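You operate a simulated robot arm through the tools that you are given. There is no shell and no other tool. Be economical: measure what you need, move in short steps, check, and stop when the job is done.

Carry out the task below with a simulated robot arm. There is one attempt and no reset: what you move stays moved.

TASK
Fit the plug that the card names into the valve tester, test it to 2.0 bar and vent.
Fine: clamp it before the water goes on, shut the water valve, leave the plug clamped.

It is judged by the outcome, as a careful person would: the job done as asked, and still so three seconds after it is handed in. It fails if anything else is knocked over, pushed out of place, dropped, spilled or broken.

THE ROBOT
A 7-joint arm with a two-finger parallel gripper, fixed in place. Base frame: the origin is at the foot of the arm, x ahead of it, y to its left, z up; the work surface is at about z = 4. Lengths are in mm, angles in degrees, forces in N, time in s.
With the tool pointing down near the work surface it reaches from about 240 to 620 mm from the base axis. Its first joint turns from -66.0 to 66.0 degrees. Payload 2.6 kg.
Tool frame: the origin (TCP) lies between the finger pads and is the grasp point; the fingertips stand 30 mm ahead of it; z points along the fingers, y is the line along which they close. The gripper opens to 94 mm. The fingers are 28 mm wide and 10 mm thick; the gripper's body (50 by 96 mm) begins 55 mm behind the TCP.
Orientation is that of the tool frame in the base frame, as a unit quaternion [w, x, y, z]. With the fingers straight down and closing along the base's y, the tool's x points along the base's -x, its y along +y and its z along -z.

THE INTERFACE
- The arm moves only by the tool arm_command. Its argument "targets" is a list of rows, each a list of 7 numbers: the shift along the base's x, y, z in mm, then the turn, a rotation vector about the base's x, y, z in degrees, then the finger opening in mm, from 0 to 94. In form: [[dx, dy, dz, rx, ry, rz, gripper], ...]. A call has 1 to 10 rows; each row shifts and turns the commanded pose from where the row before left it. A row lasts 0.2 s, in which the tool goes at most 50 mm and 8.6 degrees; a call with a longer step from one row to the next is refused whole, and so is a gripper value outside its range. A pose out of reach is approached as far as the arm can. The call stops where the force on the tool passes 40 N (or 10 N more than at its start, if that is more) or the arm is blocked; 0.2 s more then pass. The fingers move at their own pace (about 72 mm/s each) and stop on an object; they squeeze with about 25 N. The grip force told is the motor's: it shows also when the fingers shut on nothing. Time passes only in rows, and 0.2 s behind the last, so rows that do not move let the fingers close. It gives the time, the measured TCP pose, the force on the tool (base axes), the opening and the grip force at its end, in the units of the frame above (readings bear some noise).
- Cameras (640 x 400 px; columns grow to the right, rows downward): "scene" is fixed at [29.4, 422, 582.2]; the picture's right is [-0.84, -0.55, 0.00], its down [-0.21, 0.33, -0.92] and it looks along [0.50, -0.77, -0.39] (base axes); focal length 304 px, centre (320, 200). "wrist" rides on the gripper at [-37, 0, -58] in the tool frame; the picture's right is [0.00, -1.00, 0.00], its down [0.97, 0.00, -0.24] and it looks along [0.24, 0.00, 0.97] (tool axes); focal length 218 px, centre (320, 200).
- capture(camera): a new picture of that camera. No time passes.
- probe_pixels(camera, pixels): for up to 12 pixels [column, row] of the newest picture of that camera ("zoom" is the newest enlarged one), the place [x, y, z] in the base frame of the surface seen there, good to about 2 mm. No time passes.
- zoom(camera, box): a new picture of the part [left, top, right, bottom] of that camera's present view, enlarged. No time passes.
- job_done(): hands the job in; it is judged then, once.

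Work in short steps. Measure before you move; look again where a grasp or a placing could have gone wrong, and mend it. You have 80 turns and 38 pictures in all, those below and enlarged ones among them. Open the gripper and draw the arm clear of the work before you hand the job in, unless the task says otherwise; then end with one line.

The tools are called after ">>>" as name(argument=value, ...) on one line, values as JSON. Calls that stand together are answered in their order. arm_command: Moves the arm, as the interface text tells. Its arguments: {"type":"object","properties":{"targets":{"type":"array","items":{"type":"array","items":{"type":"number"}}}},"required":["targets"]} The other tools are called the same way: capture (camera) takes a picture; probe_pixels (camera, pixels) gives the place of the surface under pixels of a picture; zoom (camera, box) takes an enlarged picture of a part of a camera's view; job_done () hands the job in.

At the start:

```text
t: 0.0
ee_pos: [311.5, -114.1, 437.6]
orientation: [0.0, 0.0, 1.0, 0.0]
force: [0.1, 0.1, 0.8]
finger_gap: 94.0
grip_force: 0.1
```

scene: 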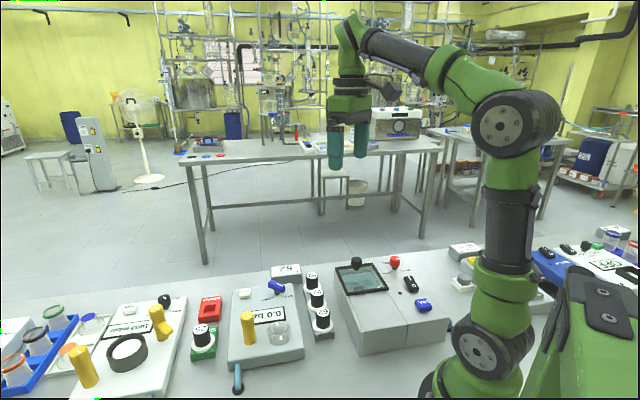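
wrist: 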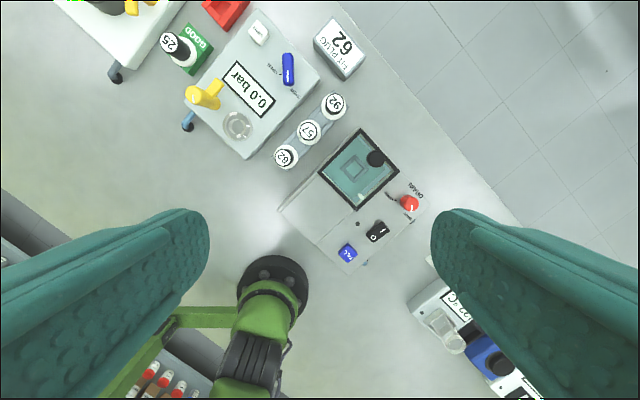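

The card (wrist 340,45) seems to say "FIT PLUG 62", and the plugs stand at (285,155), (309,131), (333,105). I enlarge these to read them.

>>> zoom(camera="wrist", box=[150, 0, 390, 170])

>>> zoom(camera="scene", box=[180, 250, 460, 400])

```text
2.35 times, centred on (270, 85) of wrist
```

zoom: 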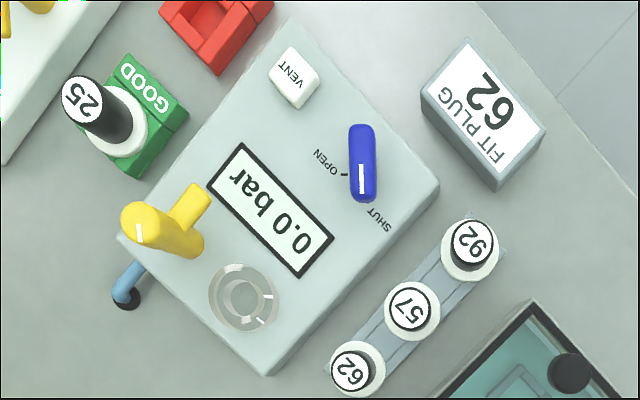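

```text
2.29 times, centred on (320, 325) of scene
```

zoom: 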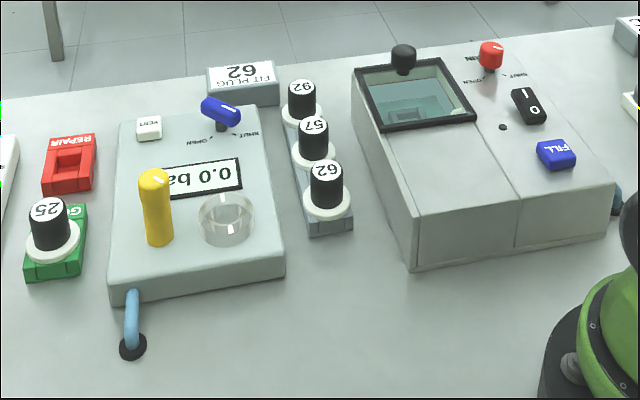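

I need the reading direction of the numbers (62 / 92 confusion), so I enlarge more.

>>> zoom(camera="wrist", box=[265, 10, 375, 80])

>>> zoom(camera="wrist", box=[260, 85, 360, 175])

```text
5.71 times, centred on (320, 45) of wrist
```

zoom: 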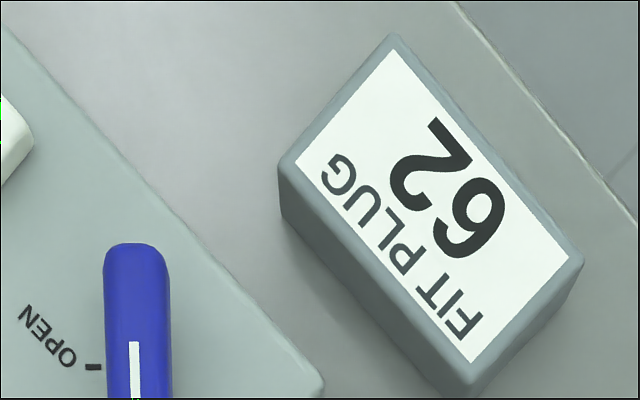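

```text
4.44 times, centred on (310, 130) of wrist
```

zoom: 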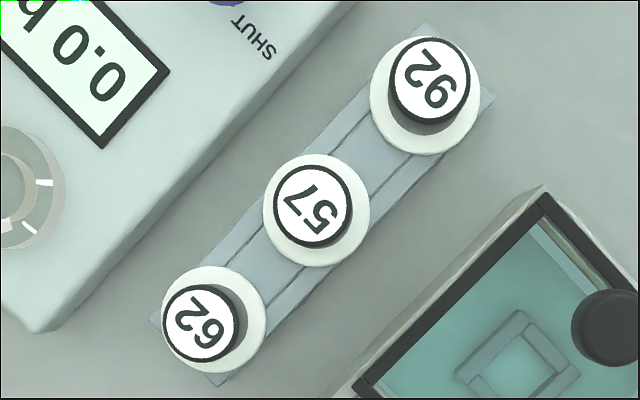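

The card says 62 (same reading direction as "57"), so it's the plug nearest the robot at (284,157). I measure the key points.

>>> probe_pixels(camera="wrist", pixels=[[284, 157], [310, 131], [335, 103], [237, 126], [288, 57], [288, 68], [288, 80], [259, 31], [193, 95], [218, 84], [249, 90], [246, 150]])

>>> zoom(camera="scene", box=[220, 265, 350, 375])

```text
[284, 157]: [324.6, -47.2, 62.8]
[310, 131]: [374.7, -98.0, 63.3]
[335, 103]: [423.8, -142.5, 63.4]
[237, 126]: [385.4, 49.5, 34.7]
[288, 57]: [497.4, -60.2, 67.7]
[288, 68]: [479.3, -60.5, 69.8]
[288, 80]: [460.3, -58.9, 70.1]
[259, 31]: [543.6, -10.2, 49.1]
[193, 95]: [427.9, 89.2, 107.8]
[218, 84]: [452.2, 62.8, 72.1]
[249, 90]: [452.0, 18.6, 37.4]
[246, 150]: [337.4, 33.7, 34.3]
```

```text
3.64 times, centred on (285, 320) of scene
```

zoom: 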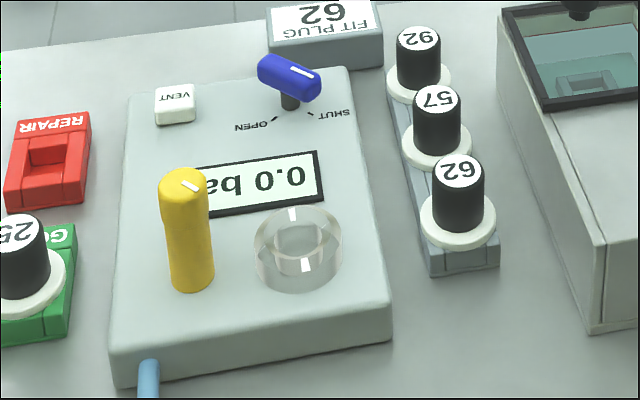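

Plug 62 stands at (325,-47), the socket at (385,50), the yellow clamp post at (428,89), the valve lever at (479,-60) and vent at (544,-10); the station is turned about -45°. I move above it, turned to match, for a closer look.

>>> arm_command(targets=[[24.6, 14.2, -23, 0, 0, -7.5, 94], [24.6, 14.2, -23, 0, 0, -7.5, 94], [24.6, 14.2, -23, 0, 0, -7.5, 94], [24.6, 14.2, -23, 0, 0, -7.5, 94], [24.6, 14.2, -23, 0, 0, -7.5, 94], [24.6, 14.2, -23, 0, 0, -7.5, 94], [0, 0, 0, 0, 0, 0, 94]])

>>> capture(camera="wrist")

```text
t: 1.6
ee_pos: [459.4, -28.8, 298.0]
orientation: [0.001, 0.384, 0.923, 0.0]
force: [-0.9, 0.0, 0.4]
finger_gap: 94.3
grip_force: 0.1
```

```text
30 pictures are left
```

wrist: 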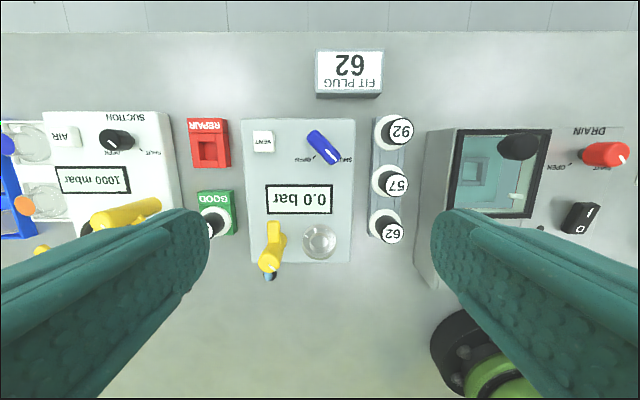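

>>> zoom(camera="wrist", box=[235, 110, 425, 285])

>>> probe_pixels(camera="wrist", pixels=[[394, 232], [377, 220], [386, 240], [387, 204], [322, 147], [263, 141], [269, 263], [275, 229], [320, 240], [303, 240], [336, 240], [320, 225]])

```text
2.29 times, centred on (330, 198) of wrist
```

zoom: 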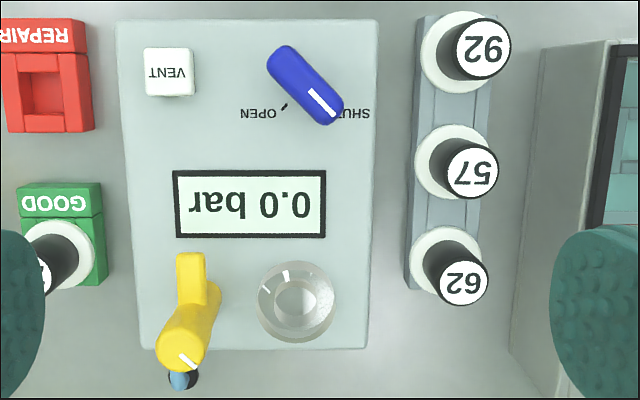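

```text
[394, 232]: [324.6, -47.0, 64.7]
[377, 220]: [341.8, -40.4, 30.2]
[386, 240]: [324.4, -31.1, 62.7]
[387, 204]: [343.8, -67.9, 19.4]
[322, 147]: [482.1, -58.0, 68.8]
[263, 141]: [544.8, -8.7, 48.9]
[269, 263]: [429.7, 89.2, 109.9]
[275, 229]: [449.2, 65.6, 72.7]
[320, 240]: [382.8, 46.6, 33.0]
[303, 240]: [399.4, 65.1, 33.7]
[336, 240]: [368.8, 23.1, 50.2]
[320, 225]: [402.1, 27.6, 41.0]
```

The lever's mark points to SHUT, display 0.0, clamp arm is swung away from the socket. I go above plug 62 at about (324,-42), fingers at 60 mm.

>>> arm_command(targets=[[-27, -2.6, -29.6, 0, 0, 0, 60], [-27, -2.6, -29.6, 0, 0, 0, 60], [-27, -2.6, -29.6, 0, 0, 0, 60], [-27, -2.6, -29.6, 0, 0, 0, 60], [-27, -2.6, -29.6, 0, 0, 0, 60], [0, 0, 0, 0, 0, 0, 60]])

>>> capture(camera="wrist")

```text
t: 3.0
ee_pos: [324.0, -42.1, 150.2]
orientation: [0.0, 0.383, 0.924, 0.001]
force: [0.7, -0.3, -0.8]
finger_gap: 59.8
grip_force: 0.1
```

```text
28 pictures are left
```

wrist: 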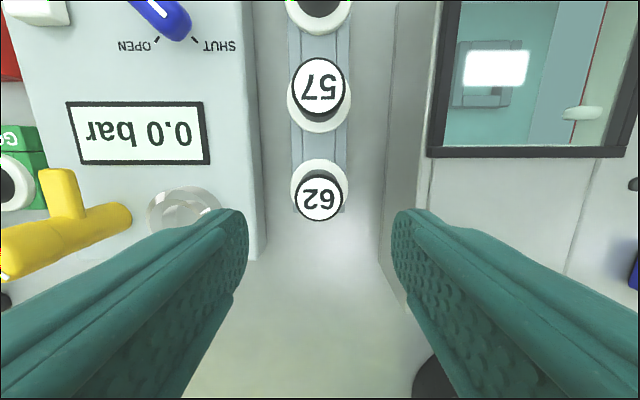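

Plug 62's top is at (318,198), nearly centred. I check its position by probing.

>>> probe_pixels(camera="wrist", pixels=[[318, 199], [297, 199], [340, 199], [318, 178], [318, 219], [318, 168], [293, 188], [345, 188], [185, 208], [183, 190], [150, 208], [215, 200]])

>>> zoom(camera="wrist", box=[0, 150, 250, 290])

```text
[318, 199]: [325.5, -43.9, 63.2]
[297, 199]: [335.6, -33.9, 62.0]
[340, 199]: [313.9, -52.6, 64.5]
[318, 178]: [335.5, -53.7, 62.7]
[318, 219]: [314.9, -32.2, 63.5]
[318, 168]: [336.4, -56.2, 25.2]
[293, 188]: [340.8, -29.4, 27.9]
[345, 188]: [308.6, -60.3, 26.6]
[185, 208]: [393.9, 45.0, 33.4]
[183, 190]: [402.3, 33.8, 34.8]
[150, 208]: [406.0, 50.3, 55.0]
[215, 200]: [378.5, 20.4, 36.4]
```

```text
2.56 times, centred on (125, 220) of wrist
```

zoom: 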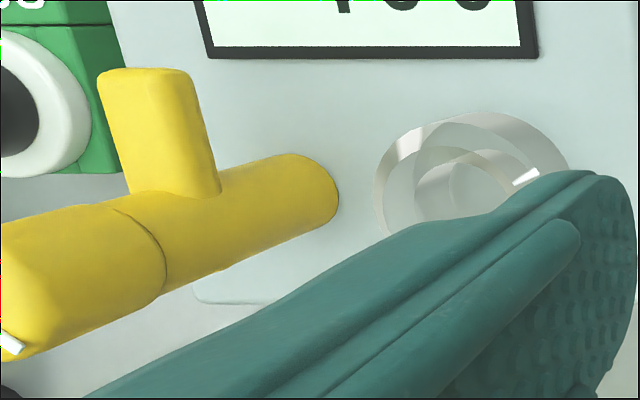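

Plug axis is at (325.2,-43.2), handle 29 mm across, top z 63.5, flange z 27. I lower to z 61 and close.

>>> arm_command(targets=[[1.3, -1.2, -30, 0, 0, 0, 60], [0, 0, -30, 0, 0, 0, 60], [0, 0, -19, 0, 0, 0, 60], [0, 0, -10, 0, 0, 0, 60], [0, 0, 0, 0, 0, 0, 24], [0, 0, 0, 0, 0, 0, 20], [0, 0, 0, 0, 0, 0, 20]])

```text
t: 4.6
ee_pos: [323.4, -42.9, 61.2]
orientation: [-0.001, 0.382, 0.924, 0.0]
force: [0.4, -0.2, 0.1]
finger_gap: 32.6
grip_force: 25.0
```

Gripped at 32.6 mm. I lift straight up by 80 mm.

>>> arm_command(targets=[[0, 0, 10, 0, 0, 0, 20], [0, 0, 25, 0, 0, 0, 20], [0, 0, 30, 0, 0, 0, 20], [0, 0, 30, 0, 0, 0, 20], [0, 0, 0, 0, 0, 0, 20]])

>>> capture(camera="wrist")

>>> zoom(camera="scene", box=[220, 235, 380, 375])

```text
t: 5.8
ee_pos: [324.8, -41.3, 155.9]
orientation: [0.0, 0.383, 0.924, 0.0]
force: [-0.6, -0.4, -0.2]
finger_gap: 32.5
grip_force: 24.7
```

```text
26 pictures are left
```

wrist: 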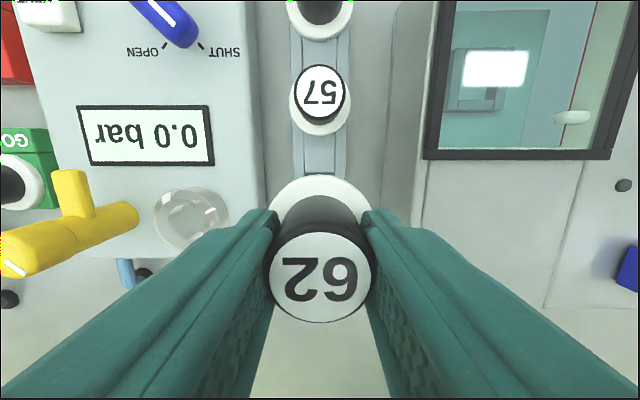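

```text
2.86 times, centred on (300, 305) of scene
```

zoom: 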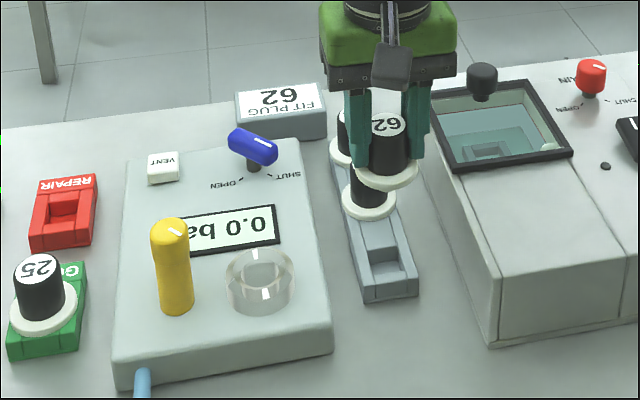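

Plug held well and its flange is seen about 48 mm across. I look closer at the socket ring at (190,218) and at the plug's underside.

>>> zoom(camera="wrist", box=[140, 180, 240, 260])

>>> zoom(camera="scene", box=[260, 275, 340, 355])

```text
5.00 times, centred on (190, 220) of wrist
```

zoom: 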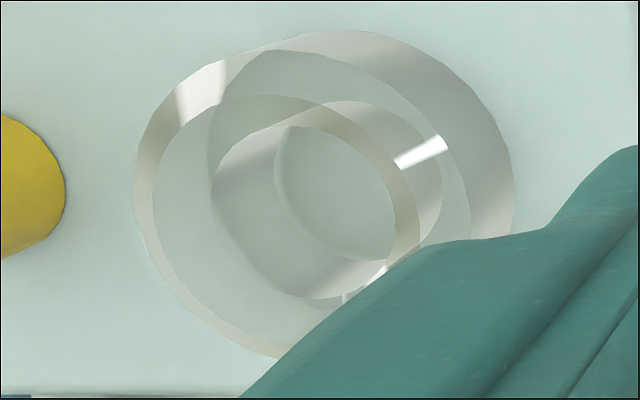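

```text
5.00 times, centred on (300, 315) of scene
```

zoom: 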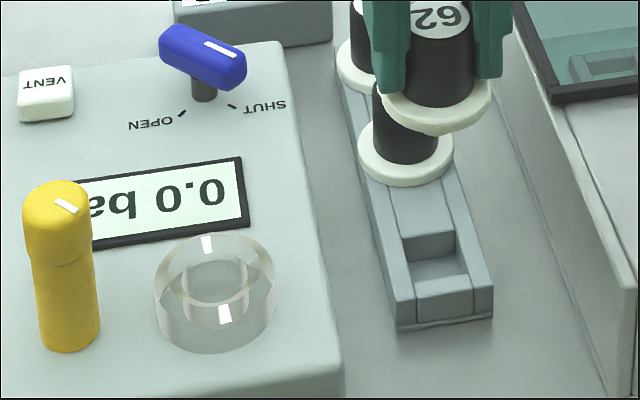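

The socket is a clear ring with a bore. I probe its rim in both pictures, and the held plug.

>>> probe_pixels(camera="wrist", pixels=[[154, 218], [158, 232], [165, 240], [163, 203], [175, 196], [190, 190], [205, 220], [195, 222], [319, 282], [319, 250], [228, 216], [222, 200]])

>>> probe_pixels(camera="zoom", pixels=[[156, 300], [274, 290], [208, 240], [214, 325], [185, 245], [260, 255], [215, 290], [170, 300], [250, 290], [208, 262], [224, 315], [215, 350]])

```text
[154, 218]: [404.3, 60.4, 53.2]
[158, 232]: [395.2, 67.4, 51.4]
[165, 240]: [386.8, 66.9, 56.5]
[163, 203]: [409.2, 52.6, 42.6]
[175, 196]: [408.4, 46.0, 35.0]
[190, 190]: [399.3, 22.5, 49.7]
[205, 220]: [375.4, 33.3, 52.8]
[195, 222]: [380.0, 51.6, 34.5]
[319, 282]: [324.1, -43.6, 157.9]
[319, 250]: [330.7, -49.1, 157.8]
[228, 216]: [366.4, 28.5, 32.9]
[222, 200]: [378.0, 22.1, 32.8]
```

```text
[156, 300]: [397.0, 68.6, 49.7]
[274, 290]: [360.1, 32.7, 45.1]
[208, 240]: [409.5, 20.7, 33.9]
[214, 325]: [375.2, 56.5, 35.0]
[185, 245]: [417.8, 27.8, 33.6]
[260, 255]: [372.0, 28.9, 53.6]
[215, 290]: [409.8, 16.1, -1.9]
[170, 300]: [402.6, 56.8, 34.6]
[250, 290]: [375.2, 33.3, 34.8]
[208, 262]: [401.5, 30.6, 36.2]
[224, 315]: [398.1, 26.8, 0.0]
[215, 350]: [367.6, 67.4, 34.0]
```

The ring centre is about (383,46), top z 53. I move so that the ring sits straight ahead of the held plug in the wrist picture, to measure its centre better.

>>> arm_command(targets=[[3.8, 33, 0, 0, 0, 0, 20], [3.8, 33, 0, 0, 0, 0, 20], [3.8, 33, 0, 0, 0, 0, 20], [3.8, 33, 0, 0, 0, 0, 20], [0, 0, 0, 0, 0, 0, 20], [0, 0, 0, 0, 0, 0, 20]])

>>> zoom(camera="wrist", box=[240, 140, 400, 260])

```text
t: 7.2
ee_pos: [341.0, 89.2, 157.8]
orientation: [0.0, 0.383, 0.924, 0.0]
force: [0.3, 0.3, -1.3]
finger_gap: 32.8
grip_force: 24.5
```

```text
3.33 times, centred on (320, 200) of wrist
```

zoom: 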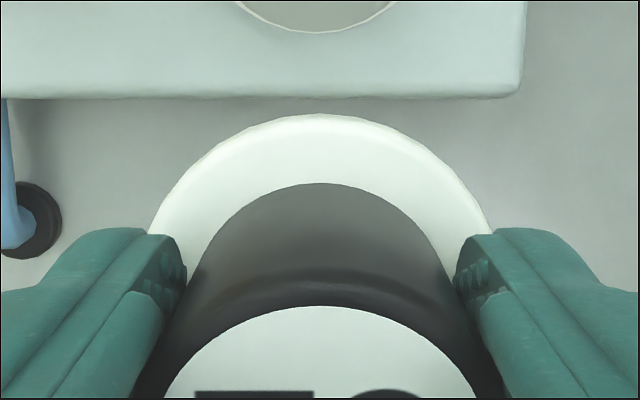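

>>> zoom(camera="wrist", box=[240, 60, 400, 170])

```text
3.64 times, centred on (320, 115) of wrist
```

zoom: 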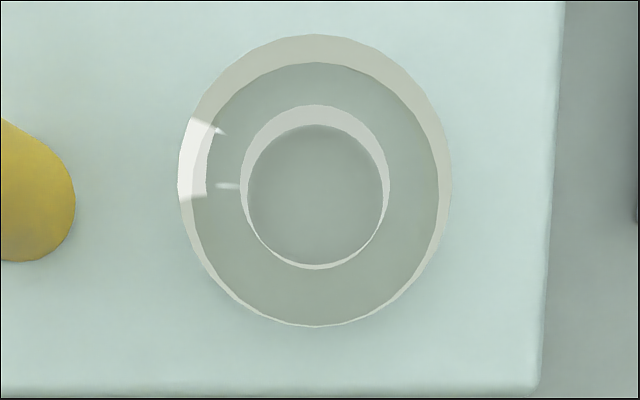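

Clear view now: ring top centre lies 60.1 mm ahead of and 0.9 mm to the left of the plug. I move over it (+43.1,-41.9) and come down to z 118.

>>> arm_command(targets=[[14.4, -14, 0, 0, 0, 0, 20], [14.4, -14, 0, 0, 0, 0, 20], [14.3, -13.9, 0, 0, 0, 0, 20], [0, 0, -20, 0, 0, 0, 20], [0, 0, -18, 0, 0, 0, 20], [0, 0, 0, 0, 0, 0, 20], [0, 0, 0, 0, 0, 0, 20]])

>>> zoom(camera="scene", box=[220, 265, 340, 375])

```text
t: 8.8
ee_pos: [384.0, 45.2, 118.6]
orientation: [0.0, 0.383, 0.924, 0.0]
force: [-0.3, 0.3, 0.4]
finger_gap: 32.4
grip_force: 25.1
```

```text
3.64 times, centred on (280, 320) of scene
```

zoom: 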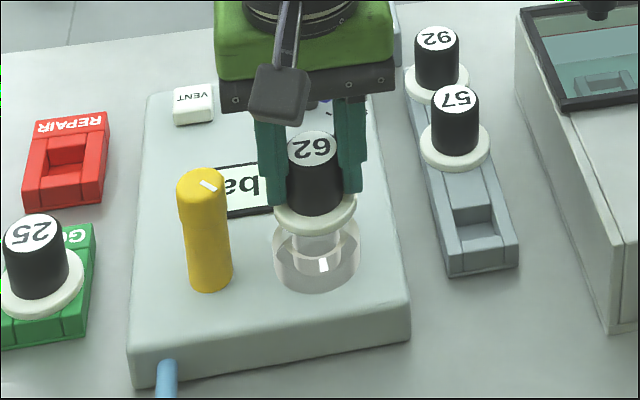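

The plug hangs above the ring, well aligned (flange 315, ring 317). I lower in small steps and watch the force.

>>> arm_command(targets=[[0, 0, -5, 0, 0, 0, 20], [0, 0, -4, 0, 0, 0, 20], [0, 0, -4, 0, 0, 0, 20], [0, 0, -3, 0, 0, 0, 20], [0, 0, -3, 0, 0, 0, 20], [0, 0, 0, 0, 0, 0, 20]])

```text
t: 10.2
ee_pos: [382.1, 47.0, 99.4]
orientation: [0.0, 0.383, 0.924, 0.0]
force: [-1.1, -0.4, 0.0]
finger_gap: 32.5
grip_force: 24.8
```

>>> arm_command(targets=[[0, 0, -2, 0, 0, 0, 20], [0, 0, -2, 0, 0, 0, 20], [0, 0, -2, 0, 0, 0, 20], [0, 0, -2, 0, 0, 0, 20], [0, 0, 0, 0, 0, 0, 20]])

>>> zoom(camera="scene", box=[220, 265, 340, 375])

```text
t: 11.4
ee_pos: [382.9, 47.0, 91.2]
orientation: [0.001, 0.383, 0.924, 0.001]
force: [-5.6, -0.2, 18.7]
finger_gap: 32.5
grip_force: 25.1
```

```text
3.64 times, centred on (280, 320) of scene
```

zoom: 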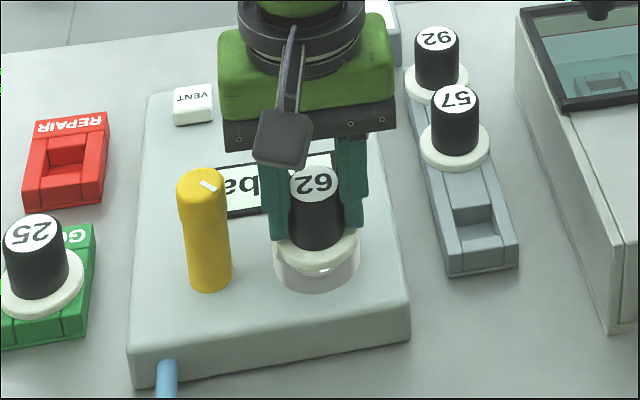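

Force 19 N at z 91: flange rests on the ring. I release (opening 48, clear of the post) and rise.

>>> arm_command(targets=[[0, 0, 0.5, 0, 0, 0, 48], [0, 0, 0, 0, 0, 0, 48], [0, 0, 10, 0, 0, 0, 48], [0, 0, 25, 0, 0, 0, 48], [0, 0, 35, 0, 0, 0, 48], [0, 0, 35, 0, 0, 0, 48], [0, 0, 35, 0, 0, 0, 48], [0, 0, 0, 0, 0, 0, 48]])

>>> capture(camera="wrist")

>>> zoom(camera="scene", box=[220, 265, 340, 375])

```text
t: 13.2
ee_pos: [382.6, 47.8, 231.6]
orientation: [0.0, 0.382, 0.924, 0.0]
force: [0.1, -0.6, -0.3]
finger_gap: 47.8
grip_force: 0.0
```

```text
18 pictures are left
```

wrist: 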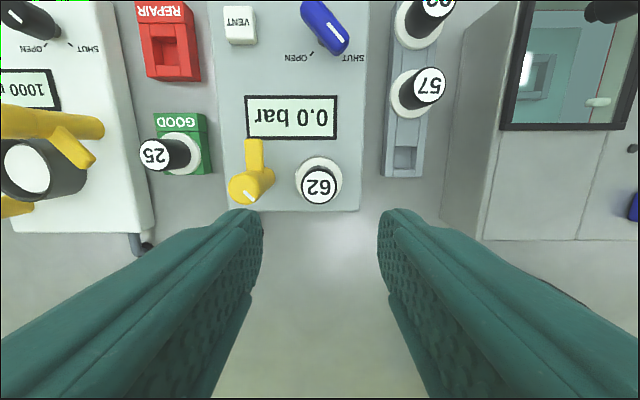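

```text
3.64 times, centred on (280, 320) of scene
```

zoom: 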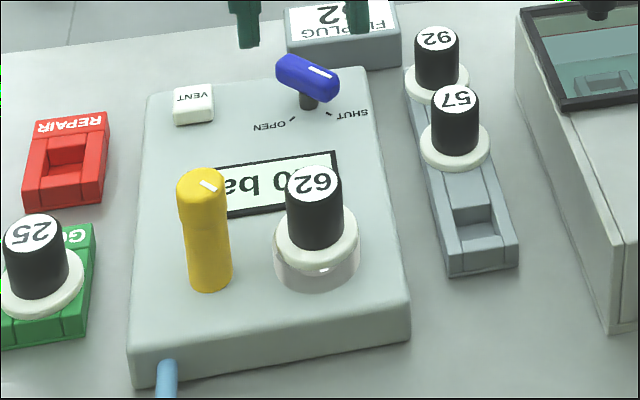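

Plug 62 is seated upright. Now I examine the clamp post and arm.

>>> zoom(camera="wrist", box=[215, 125, 355, 215])

>>> probe_pixels(camera="wrist", pixels=[[243, 187], [253, 143], [253, 165], [254, 180], [268, 172], [230, 188], [250, 200], [320, 183], [320, 165], [302, 176]])

```text
4.44 times, centred on (285, 170) of wrist
```

zoom: 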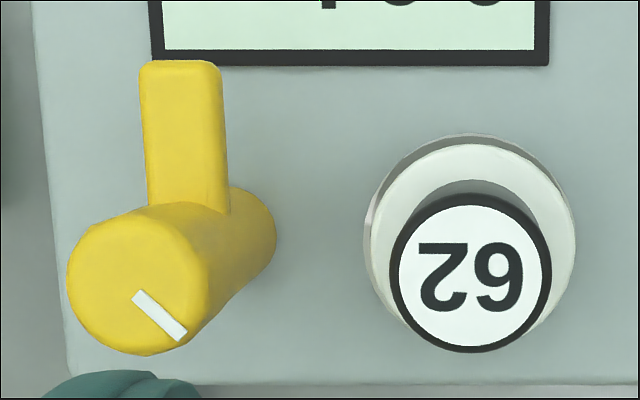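

```text
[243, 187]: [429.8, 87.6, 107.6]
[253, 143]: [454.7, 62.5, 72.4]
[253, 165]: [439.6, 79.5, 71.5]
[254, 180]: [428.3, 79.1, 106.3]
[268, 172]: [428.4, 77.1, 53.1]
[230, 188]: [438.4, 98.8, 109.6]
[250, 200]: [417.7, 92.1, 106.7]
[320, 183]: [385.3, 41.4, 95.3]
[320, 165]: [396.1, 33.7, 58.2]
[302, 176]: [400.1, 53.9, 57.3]
```

The clamp is a post at about (430,89.5), head 28 mm across, top z 108, with its arm (z 72) pointing away from the plug; a clockwise quarter turn brings it over the flange. I go above it, turning the gripper the other way first so it has room to turn back.

>>> arm_command(targets=[[4.64, 4.27, -4, 0, 0, 8.5, 50], [4.64, 4.27, -4, 0, 0, 8.5, 50], [4.64, 4.27, -4, 0, 0, 8.5, 50], [4.64, 4.27, -4, 0, 0, 8.5, 50], [4.64, 4.27, -4, 0, 0, 8.5, 50], [4.64, 4.27, -4, 0, 0, 8.5, 50], [4.64, 4.27, -4, 0, 0, 8.5, 50], [4.64, 4.27, -4, 0, 0, 8.5, 50], [4.64, 4.27, -4, 0, 0, 8.5, 50], [4.64, 4.27, -4, 0, 0, 8.5, 50]])

>>> capture(camera="wrist")

```text
t: 15.4
ee_pos: [430.0, 89.5, 192.3]
orientation: [0.0, -0.344, 0.939, 0.001]
force: [0.4, 0.0, -0.2]
finger_gap: 50.2
grip_force: 0.0
```

```text
15 pictures are left
```

wrist: 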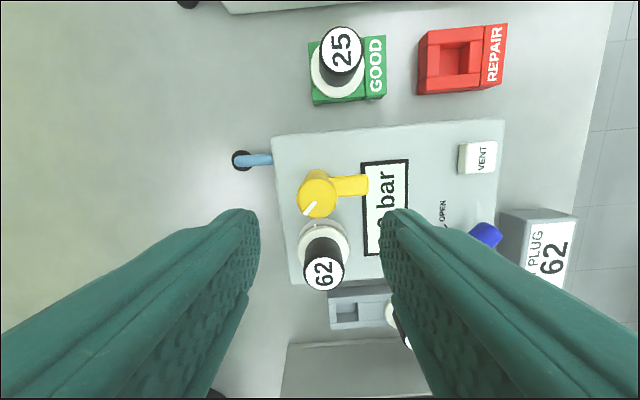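

The head appears at (317,195), a bit off centre; I probe it.

>>> probe_pixels(camera="wrist", pixels=[[317, 194], [300, 194], [334, 194], [317, 177], [317, 212], [305, 206], [329, 184], [360, 184], [320, 275], [336, 275]])

>>> zoom(camera="wrist", box=[270, 150, 390, 240])

```text
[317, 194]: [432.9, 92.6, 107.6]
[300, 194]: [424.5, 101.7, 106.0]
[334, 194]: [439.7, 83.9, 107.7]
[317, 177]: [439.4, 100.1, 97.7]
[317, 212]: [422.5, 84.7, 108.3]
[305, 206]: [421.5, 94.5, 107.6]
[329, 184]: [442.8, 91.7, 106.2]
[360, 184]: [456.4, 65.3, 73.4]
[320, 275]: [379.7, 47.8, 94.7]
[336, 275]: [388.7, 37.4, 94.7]
```

```text
4.44 times, centred on (330, 195) of wrist
```

zoom: 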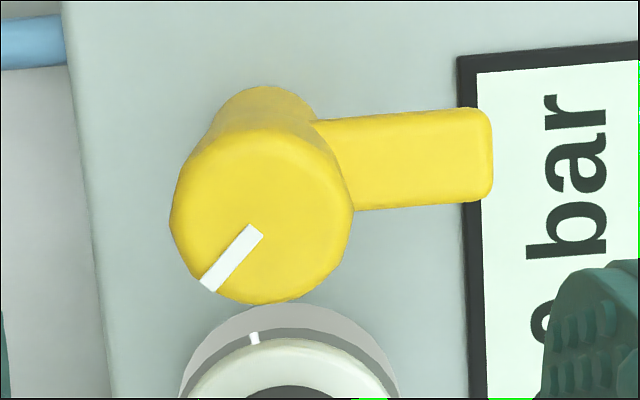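

Head centre is (430.5,91.3), top z 108. I lower to z 110 (tips at 80, above the arm at 73) and grip the head.

>>> arm_command(targets=[[0.5, 1.8, -25, 0, 0, 0, 50], [0, 0, -25, 0, 0, 0, 50], [0, 0, -20, 0, 0, 0, 50], [0, 0, -12, 0, 0, 0, 50], [0, 0, 0, 0, 0, 0, 20], [0, 0, 0, 0, 0, 0, 20], [0, 0, 0, 0, 0, 0, 20]])

```text
t: 17.0
ee_pos: [428.2, 92.7, 110.1]
orientation: [0.0, -0.342, 0.94, 0.001]
force: [-1.7, 3.0, -2.1]
finger_gap: 27.5
grip_force: 45.6
```

Head gripped (27.5 mm). I try a first clockwise turn of 24° and look.

>>> arm_command(targets=[[0, 0, 0, 0, 0, -6, 20], [0, 0, 0, 0, 0, -6, 20], [0, 0, 0, 0, 0, -6, 20], [0, 0, 0, 0, 0, -6, 20], [0, 0, 0, 0, 0, 0, 20]])

>>> zoom(camera="scene", box=[220, 265, 340, 375])

```text
t: 18.2
ee_pos: [429.4, 92.4, 110.5]
orientation: [0.0, -0.139, 0.99, 0.001]
force: [-3.1, 7.8, -2.0]
finger_gap: 27.3
grip_force: 45.0
```

```text
3.64 times, centred on (280, 320) of scene
```

zoom: 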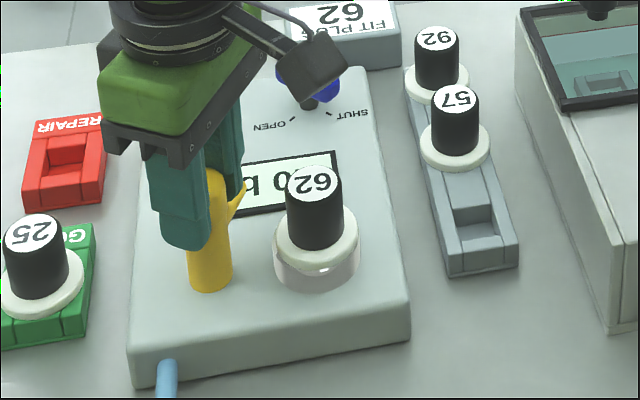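

The arm swings along with the head. I continue the turn, easing +y a touch.

>>> arm_command(targets=[[0, 0.5, 0, 0, 0, -7, 20], [0, 0.3, 0, 0, 0, -7, 20], [0, 0, 0, 0, 0, -7, 20], [0, 0, 0, 0, 0, -7, 20], [0, 0, 0, 0, 0, -7, 20], [0, 0, 0, 0, 0, -7, 20], [0, 0, 0, 0, 0, -7, 20], [0, 0, 0, 0, 0, 0, 20]])

>>> zoom(camera="scene", box=[220, 265, 340, 375])

```text
t: 20.0
ee_pos: [428.7, 92.5, 109.8]
orientation: [0.0, 0.285, 0.959, 0.0]
force: [-10.0, 5.7, 0.7]
finger_gap: 27.2
grip_force: 45.0
```

```text
3.64 times, centred on (280, 320) of scene
```

zoom: 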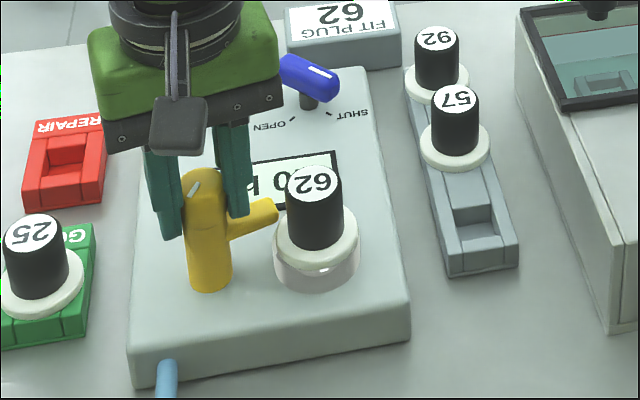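

Turned 73°; the arm reaches almost to the flange. I continue to about 91°.

>>> arm_command(targets=[[-0.3, 0.2, 0, 0, 0, -6, 20], [-0.3, 0.2, 0, 0, 0, -6, 20], [0, 0, 0, 0, 0, -6, 20], [0, 0, 0, 0, 0, 0, 20]])

>>> zoom(camera="scene", box=[230, 295, 320, 375])

```text
t: 21.0
ee_pos: [428.4, 92.6, 110.8]
orientation: [0.001, 0.43, 0.903, 0.0]
force: [-3.2, 4.8, -4.2]
finger_gap: 27.3
grip_force: 45.4
```

```text
5.00 times, centred on (275, 335) of scene
```

zoom: 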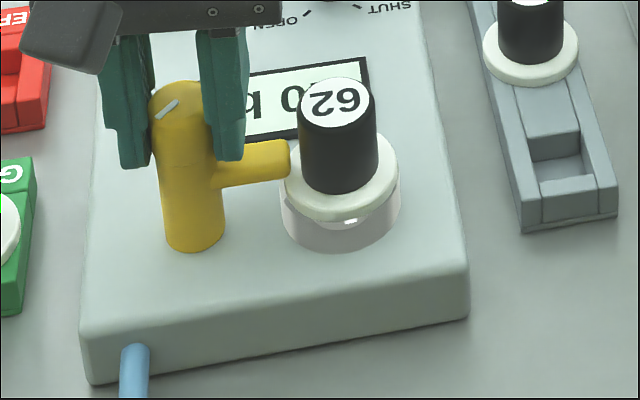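

The arm tip lies over the flange edge after 91°. I try a little further to feel for the stop.

>>> arm_command(targets=[[0, 0, 0, 0, 0, -3, 20], [0, 0, 0, 0, 0, -3, 20], [0, 0, 0, 0, 0, 0, 20]])

>>> zoom(camera="wrist", box=[200, 100, 440, 300])

```text
t: 21.8
ee_pos: [429.6, 92.4, 110.5]
orientation: [0.0, 0.478, 0.879, -0.001]
force: [3.2, 1.3, -5.8]
finger_gap: 27.3
grip_force: 45.0
```

```text
2.00 times, centred on (320, 200) of wrist
```

zoom: 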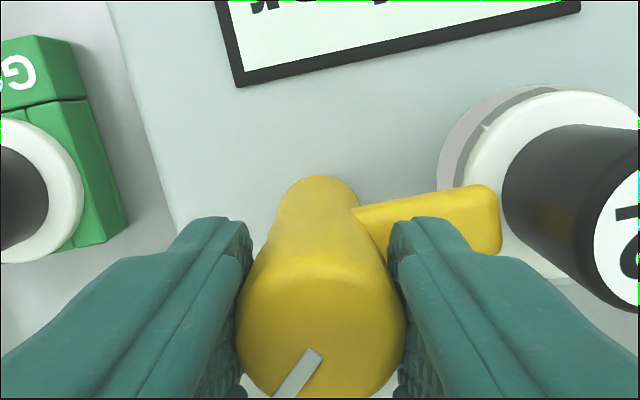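

The arm is now over the flange, pointed at the plug. I release, rise and take a check picture.

>>> arm_command(targets=[[0, 0, 0, 0, 0, 0, 46], [0, 0, 0, 0, 0, 0, 46], [0, 0, 15, 0, 0, 0, 46], [0, 0, 30, 0, 0, 0, 46], [0, 0, 40, 0, 0, 0, 46], [8, -20, 0, 0, 0, 8.2, 46], [8, -20, 0, 0, 0, 8.2, 46], [8, -20, 0, 0, 0, 8.2, 46], [0, 0, 0, 0, 0, 0, 46]])

>>> capture(camera="wrist")

```text
t: 23.8
ee_pos: [453.8, 33.4, 195.2]
orientation: [0.0, 0.278, 0.961, 0.0]
force: [0.4, 0.1, -0.1]
finger_gap: 45.9
grip_force: 0.1
```

```text
9 pictures are left
```

wrist: 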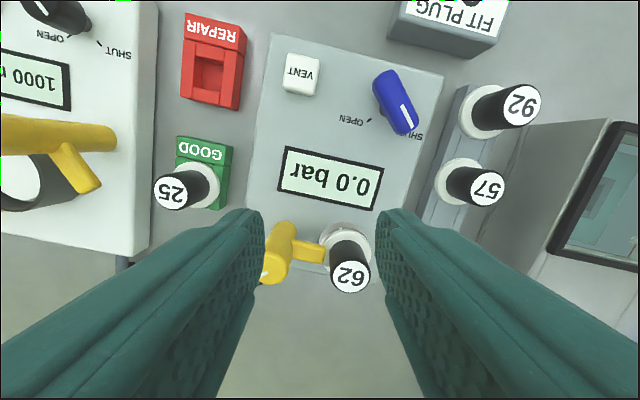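

The clamp arm stays over the flange. I probe the lever (375-415, 70-130), the ticks and VENT.

>>> probe_pixels(camera="wrist", pixels=[[384, 80], [396, 102], [407, 125], [386, 108], [406, 97], [299, 73], [293, 85], [370, 120], [318, 250], [300, 250]])

```text
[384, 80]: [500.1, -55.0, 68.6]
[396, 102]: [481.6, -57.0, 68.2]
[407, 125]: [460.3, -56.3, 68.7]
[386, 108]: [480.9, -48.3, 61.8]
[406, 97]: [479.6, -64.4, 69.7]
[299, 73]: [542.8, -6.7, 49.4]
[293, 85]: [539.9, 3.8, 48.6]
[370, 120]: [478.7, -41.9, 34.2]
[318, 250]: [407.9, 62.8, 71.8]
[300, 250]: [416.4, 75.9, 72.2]
```

The lever is centred at (480,-58.5), along x, top z 69. I align the gripper (closing along y) and lower onto it.

>>> arm_command(targets=[[6.5, -22.75, 0, 0, 0, 8.1, 46], [6.5, -22.75, 0, 0, 0, 8.1, 46], [6.5, -22.75, 0, 0, 0, 8.1, 46], [6.6, -22.75, 0, 0, 0, 8.0, 46], [0, 0, -35, 0, 0, 0, 46], [0, 0, -35, 0, 0, 0, 46], [0, 0, -25, 0, 0, 0, 46], [0, 0, -10, 0, 0, 0, 46], [0, 0, -8, 0, 0, 0, 46], [0, 0, 0, 0, 0, 0, 46]])

>>> capture(camera="wrist")

```text
t: 26.0
ee_pos: [478.3, -57.7, 81.8]
orientation: [-0.001, 0.001, 1.0, 0.0]
force: [0.0, 0.5, 0.1]
finger_gap: 46.0
grip_force: 0.0
```

```text
8 pictures are left
```

wrist: 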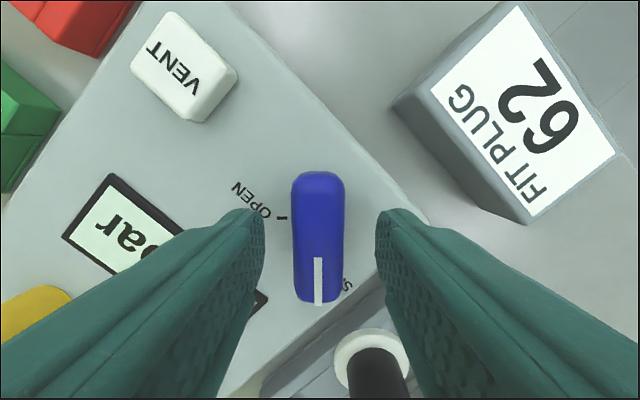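

The lever is centred between the fingers; pivot appears ~2 mm further ahead. I grip and turn clockwise 24° as a feel.

>>> arm_command(targets=[[2, 0, 0, 0, 0, 0, 46], [0, 0, 0, 0, 0, 0, 10], [0, 0, 0, 0, 0, 0, 10], [0, 0, 0, 0, 0, 0, 10], [0, 0, 0, 0, 0, -8, 10], [0, 0, 0, 0, 0, -8, 10], [0, 0, 0, 0, 0, -8, 10]])

```text
t: 27.6
ee_pos: [480.7, -58.1, 82.5]
orientation: [0.0, 0.21, 0.978, 0.0]
force: [-6.9, 6.3, 3.5]
finger_gap: 19.9
grip_force: 45.2
```

Turning smoothly with small forces. I turn the remaining 64° to OPEN and look at the display.

>>> arm_command(targets=[[0, 0, 0, 0, 0, -8, 10], [0, 0, 0, 0, 0, -8, 10], [0, 0, 0, 0, 0, -8, 10], [0, 0, 0, 0, 0, -8, 10], [0, 0, 0, 0, 0, -8, 10], [0, 0, 0, 0, 0, -8, 10], [0, 0, 0, 0, 0, -8, 10], [0, 0, 0, 0, 0, -8, 10]])

>>> capture(camera="wrist")

```text
t: 29.4
ee_pos: [481.0, -58.4, 81.7]
orientation: [-0.002, 0.697, 0.717, -0.001]
force: [-20.4, 6.0, 12.6]
finger_gap: 19.7
grip_force: 44.8
```

```text
7 pictures are left
```

wrist: 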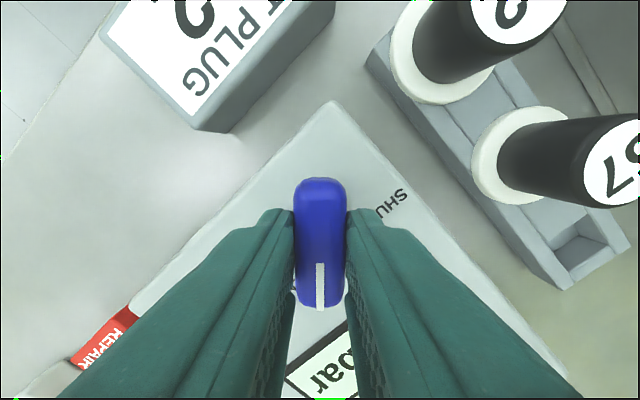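

The lever is at OPEN. The digits are hidden here, so I read the display with the scene camera.

>>> zoom(camera="scene", box=[250, 290, 310, 330])

```text
10.00 times, centred on (280, 310) of scene
```

zoom: 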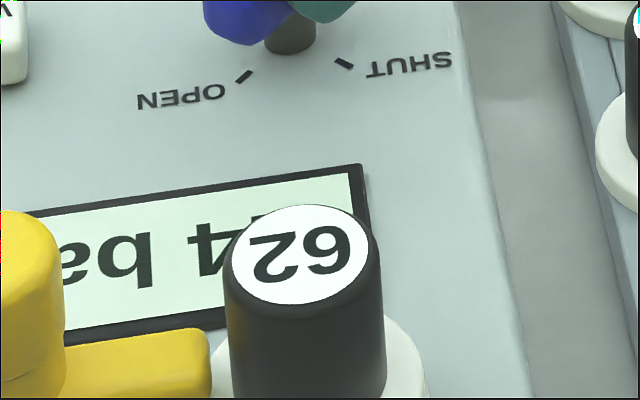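

Tenths digit is 4 (most likely 0.4). I wait briefly, then read again for the rate.

>>> arm_command(targets=[[0, 0, 0, 0, 0, 0, 10]])

>>> zoom(camera="scene", box=[260, 300, 292, 324])

```text
t: 29.8
ee_pos: [480.9, -58.7, 83.2]
orientation: [-0.002, 0.697, 0.717, 0.0]
force: [-22.1, 5.1, 14.0]
finger_gap: 20.0
grip_force: 45.3
```

```text
16.00 times, centred on (276, 312) of scene
```

zoom: 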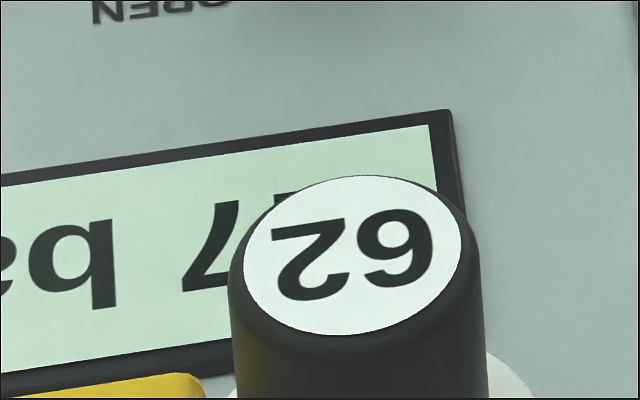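

Up 0.3 in 0.4 s, so about 0.7 bar now and ~0.7 bar/s. I wait 0.8 s and read again before closing.

>>> arm_command(targets=[[0, 0, 0, 0, 0, 0, 10], [0, 0, 0, 0, 0, 0, 10], [0, 0, 0, 0, 0, 0, 10]])

>>> zoom(camera="scene", box=[260, 300, 292, 324])

```text
t: 30.6
ee_pos: [480.8, -57.3, 83.3]
orientation: [-0.002, 0.696, 0.718, 0.0]
force: [-24.1, 4.3, 14.5]
finger_gap: 19.7
grip_force: 45.6
```

```text
16.00 times, centred on (276, 312) of scene
```

zoom: 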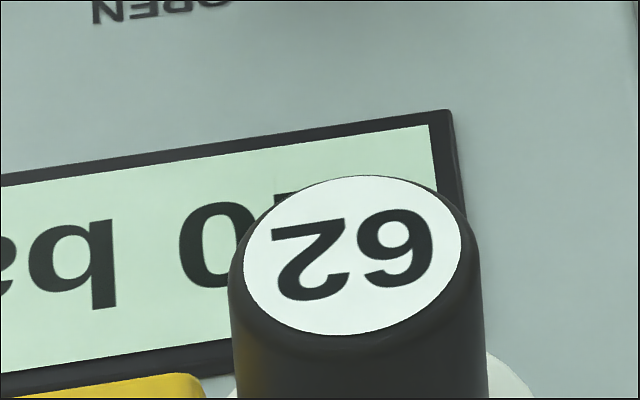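

Tenths is 0 now; the flattening suggests it has come to 2.0 (units digit hidden). Closing is right in any case: I turn the lever back to SHUT.

>>> arm_command(targets=[[0, 0, 0, 0, 0, 8.5, 10], [0, 0, 0, 0, 0, 8.5, 10], [0, 0, 0, 0, 0, 8.5, 10], [0, 0, 0, 0, 0, 8.5, 10], [0, 0, 0, 0, 0, 8.5, 10], [0, 0, 0, 0, 0, 8.5, 10], [0, 0, 0, 0, 0, 8.5, 10], [0, 0, 0, 0, 0, 8.5, 10], [0, 0, 0, 0, 0, 8.5, 10], [0, 0, 0, 0, 0, 8.5, 10]])

```text
t: 32.8
ee_pos: [481.2, -57.5, 82.7]
orientation: [-0.001, 0.025, 1.0, 0.002]
force: [-11.8, 3.4, 8.9]
finger_gap: 19.9
grip_force: 45.4
```

Nearly shut; I finish the last few degrees, release, rise and look at display and lever.

>>> arm_command(targets=[[0, 0, 0, 0, 0, 4, 10], [0, 0, 0, 0, 0, 0, 10], [0, 0, 0, 0, 0, 0, 46], [0, 0, 0, 0, 0, 0, 46], [0, 0, 20, 0, 0, 0, 46], [0, 0, 35, 0, 0, 0, 46], [5, 20, 40, 0, 0, 0, 46], [5, 30, 20, 0, 0, 0, 46], [0, 0, 0, 0, 0, 0, 46]])

>>> capture(camera="wrist")

```text
t: 34.8
ee_pos: [491.7, -6.4, 198.5]
orientation: [0.0, -0.008, 1.0, 0.0]
force: [0.2, 0.4, -0.9]
finger_gap: 46.0
grip_force: 0.0
```

```text
3 pictures are left
```

wrist: 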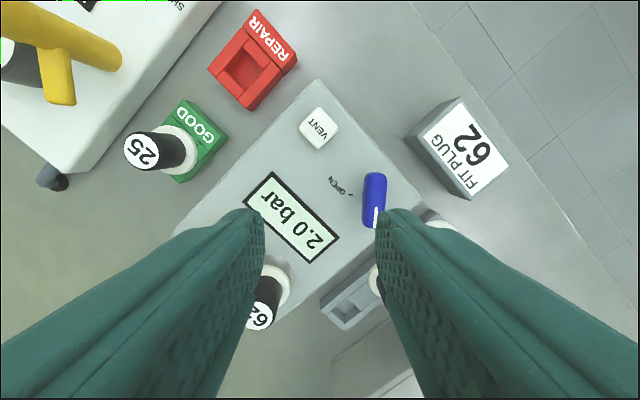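

Display reads 2.0 bar, lever at SHUT. Next is VENT at (319,127); I probe it.

>>> probe_pixels(camera="wrist", pixels=[[319, 125], [308, 122], [330, 128], [321, 114], [316, 138]])

```text
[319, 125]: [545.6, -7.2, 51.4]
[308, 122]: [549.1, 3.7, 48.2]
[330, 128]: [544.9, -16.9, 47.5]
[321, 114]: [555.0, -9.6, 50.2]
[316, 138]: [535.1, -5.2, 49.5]
```

VENT centre is (545,-7.3), top z 49. I close the fingers and go to just above it.

>>> arm_command(targets=[[18, 0.5, 0, 0, 0, 0, 0], [18, 0.4, 0, 0, 0, 0, 0], [17, 0.3, 0, 0, 0, 0, 0], [0, 0, -40, 0, 0, 0, 0], [0, 0, -40, 0, 0, 0, 0], [0, 0, -25, 0, 0, 0, 0], [0, 0, -7, 0, 0, 0, 0], [0, 0, 0, 0, 0, 0, 0]])

>>> arm_command(targets=[[0, 0, -3, 0, 0, 0, 0], [0, 0, -2, 0, 0, 0, 0], [0, 0, -2, 0, 0, 0, 0], [0, 0, 0, 0, 0, 0, 0]])

```text
t: 36.6
ee_pos: [545.0, -8.1, 84.0]
orientation: [-0.001, -0.008, 1.0, 0.0]
force: [-0.3, 0.8, 0.3]
finger_gap: 0.0
grip_force: 24.8
```

```text
t: 37.6
ee_pos: [544.8, -6.6, 77.5]
orientation: [0.0, -0.008, 1.0, 0.0]
force: [0.1, -1.2, 1.4]
finger_gap: 0.2
grip_force: 25.1
```

Contact is just beginning (z 77.5). I press further in small steps.

>>> arm_command(targets=[[0, 0, -1.5, 0, 0, 0, 0], [0, 0, -1.5, 0, 0, 0, 0], [0, 0, -1, 0, 0, 0, 0], [0, 0, 0, 0, 0, 0, 0]])

```text
t: 38.6
ee_pos: [544.3, -5.7, 74.8]
orientation: [0.0, -0.008, 1.0, 0.0]
force: [1.4, -0.9, 3.0]
finger_gap: 0.0
grip_force: 25.2
```

>>> arm_command(targets=[[0, 0, -1, 0, 0, 0, 0], [0, 0, -1, 0, 0, 0, 0], [0, 0, -1, 0, 0, 0, 0], [0, 0, 0, 0, 0, 0, 0], [0, 0, 0, 0, 0, 0, 0]])

>>> zoom(camera="scene", box=[230, 270, 310, 330])

```text
t: 39.8
ee_pos: [544.8, -8.1, 71.4]
orientation: [0.001, -0.008, 1.0, -0.001]
force: [-6.6, -2.3, 17.5]
finger_gap: 0.1
grip_force: 24.8
```

```text
6.67 times, centred on (270, 300) of scene
```

zoom: 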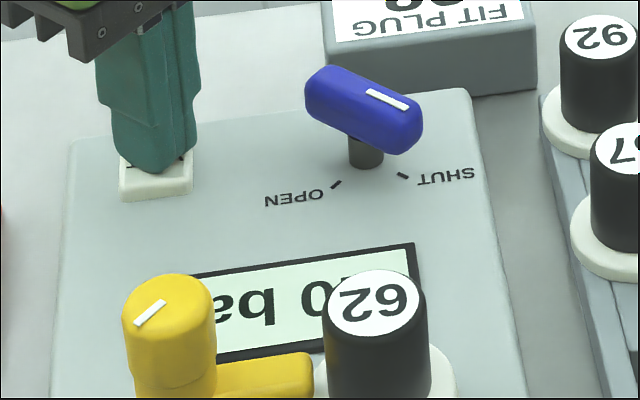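

The button is bottomed (17 N). I hold another second, then rise to the earlier viewpoint to read the display.

>>> arm_command(targets=[[0, 0, 0, 0, 0, 0, 0], [0, 0, 0, 0, 0, 0, 0], [0, 0, 0, 0, 0, 0, 0], [0, 0, 0, 0, 0, 0, 0], [0, 0, 10, 0, 0, 0, 0], [0, 0, 35, 0, 0, 0, 0], [0, 0, 40, 0, 0, 0, 0], [-18, 0, 40, 0, 0, 0, 40], [-18, 0, 20, 0, 0, 0, 70], [-16, 0, 0, 0, 0, 0, 94]])

>>> capture(camera="wrist")

```text
t: 42.0
ee_pos: [490.7, -6.1, 217.0]
orientation: [0.001, -0.008, 1.0, 0.0]
force: [-0.4, 0.0, -0.7]
finger_gap: 93.8
grip_force: 0.0
```

```text
1 pictures are left
```

wrist: 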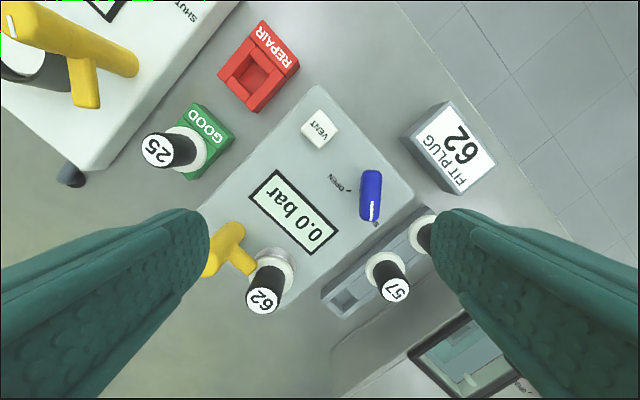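

The display reads 0.0 bar, the lever is at SHUT, the clamp is still over plug 62 and everything else is in place. I raise the arm clear.

>>> arm_command(targets=[[-15, 0, 35, 0, 0, 0, 94], [-15, 0, 35, 0, 0, 0, 94], [-15, 0, 35, 0, 0, 0, 94], [-15, 0, 35, 0, 0, 0, 94], [0, 0, 0, 0, 0, 0, 94]])

>>> job_done()

```text
t: 43.2
ee_pos: [430.1, -7.2, 356.8]
orientation: [0.001, -0.007, 1.0, 0.0]
force: [-0.3, 1.0, 0.2]
finger_gap: 94.0
grip_force: 0.1
```

```text
The job is handed in.
```

Plug 62, the one the card names, was fitted in the valve tester and clamped, then tested to 2.0 bar; the water valve was shut, the tester vented to 0.0 bar, and the plug is still clamped.
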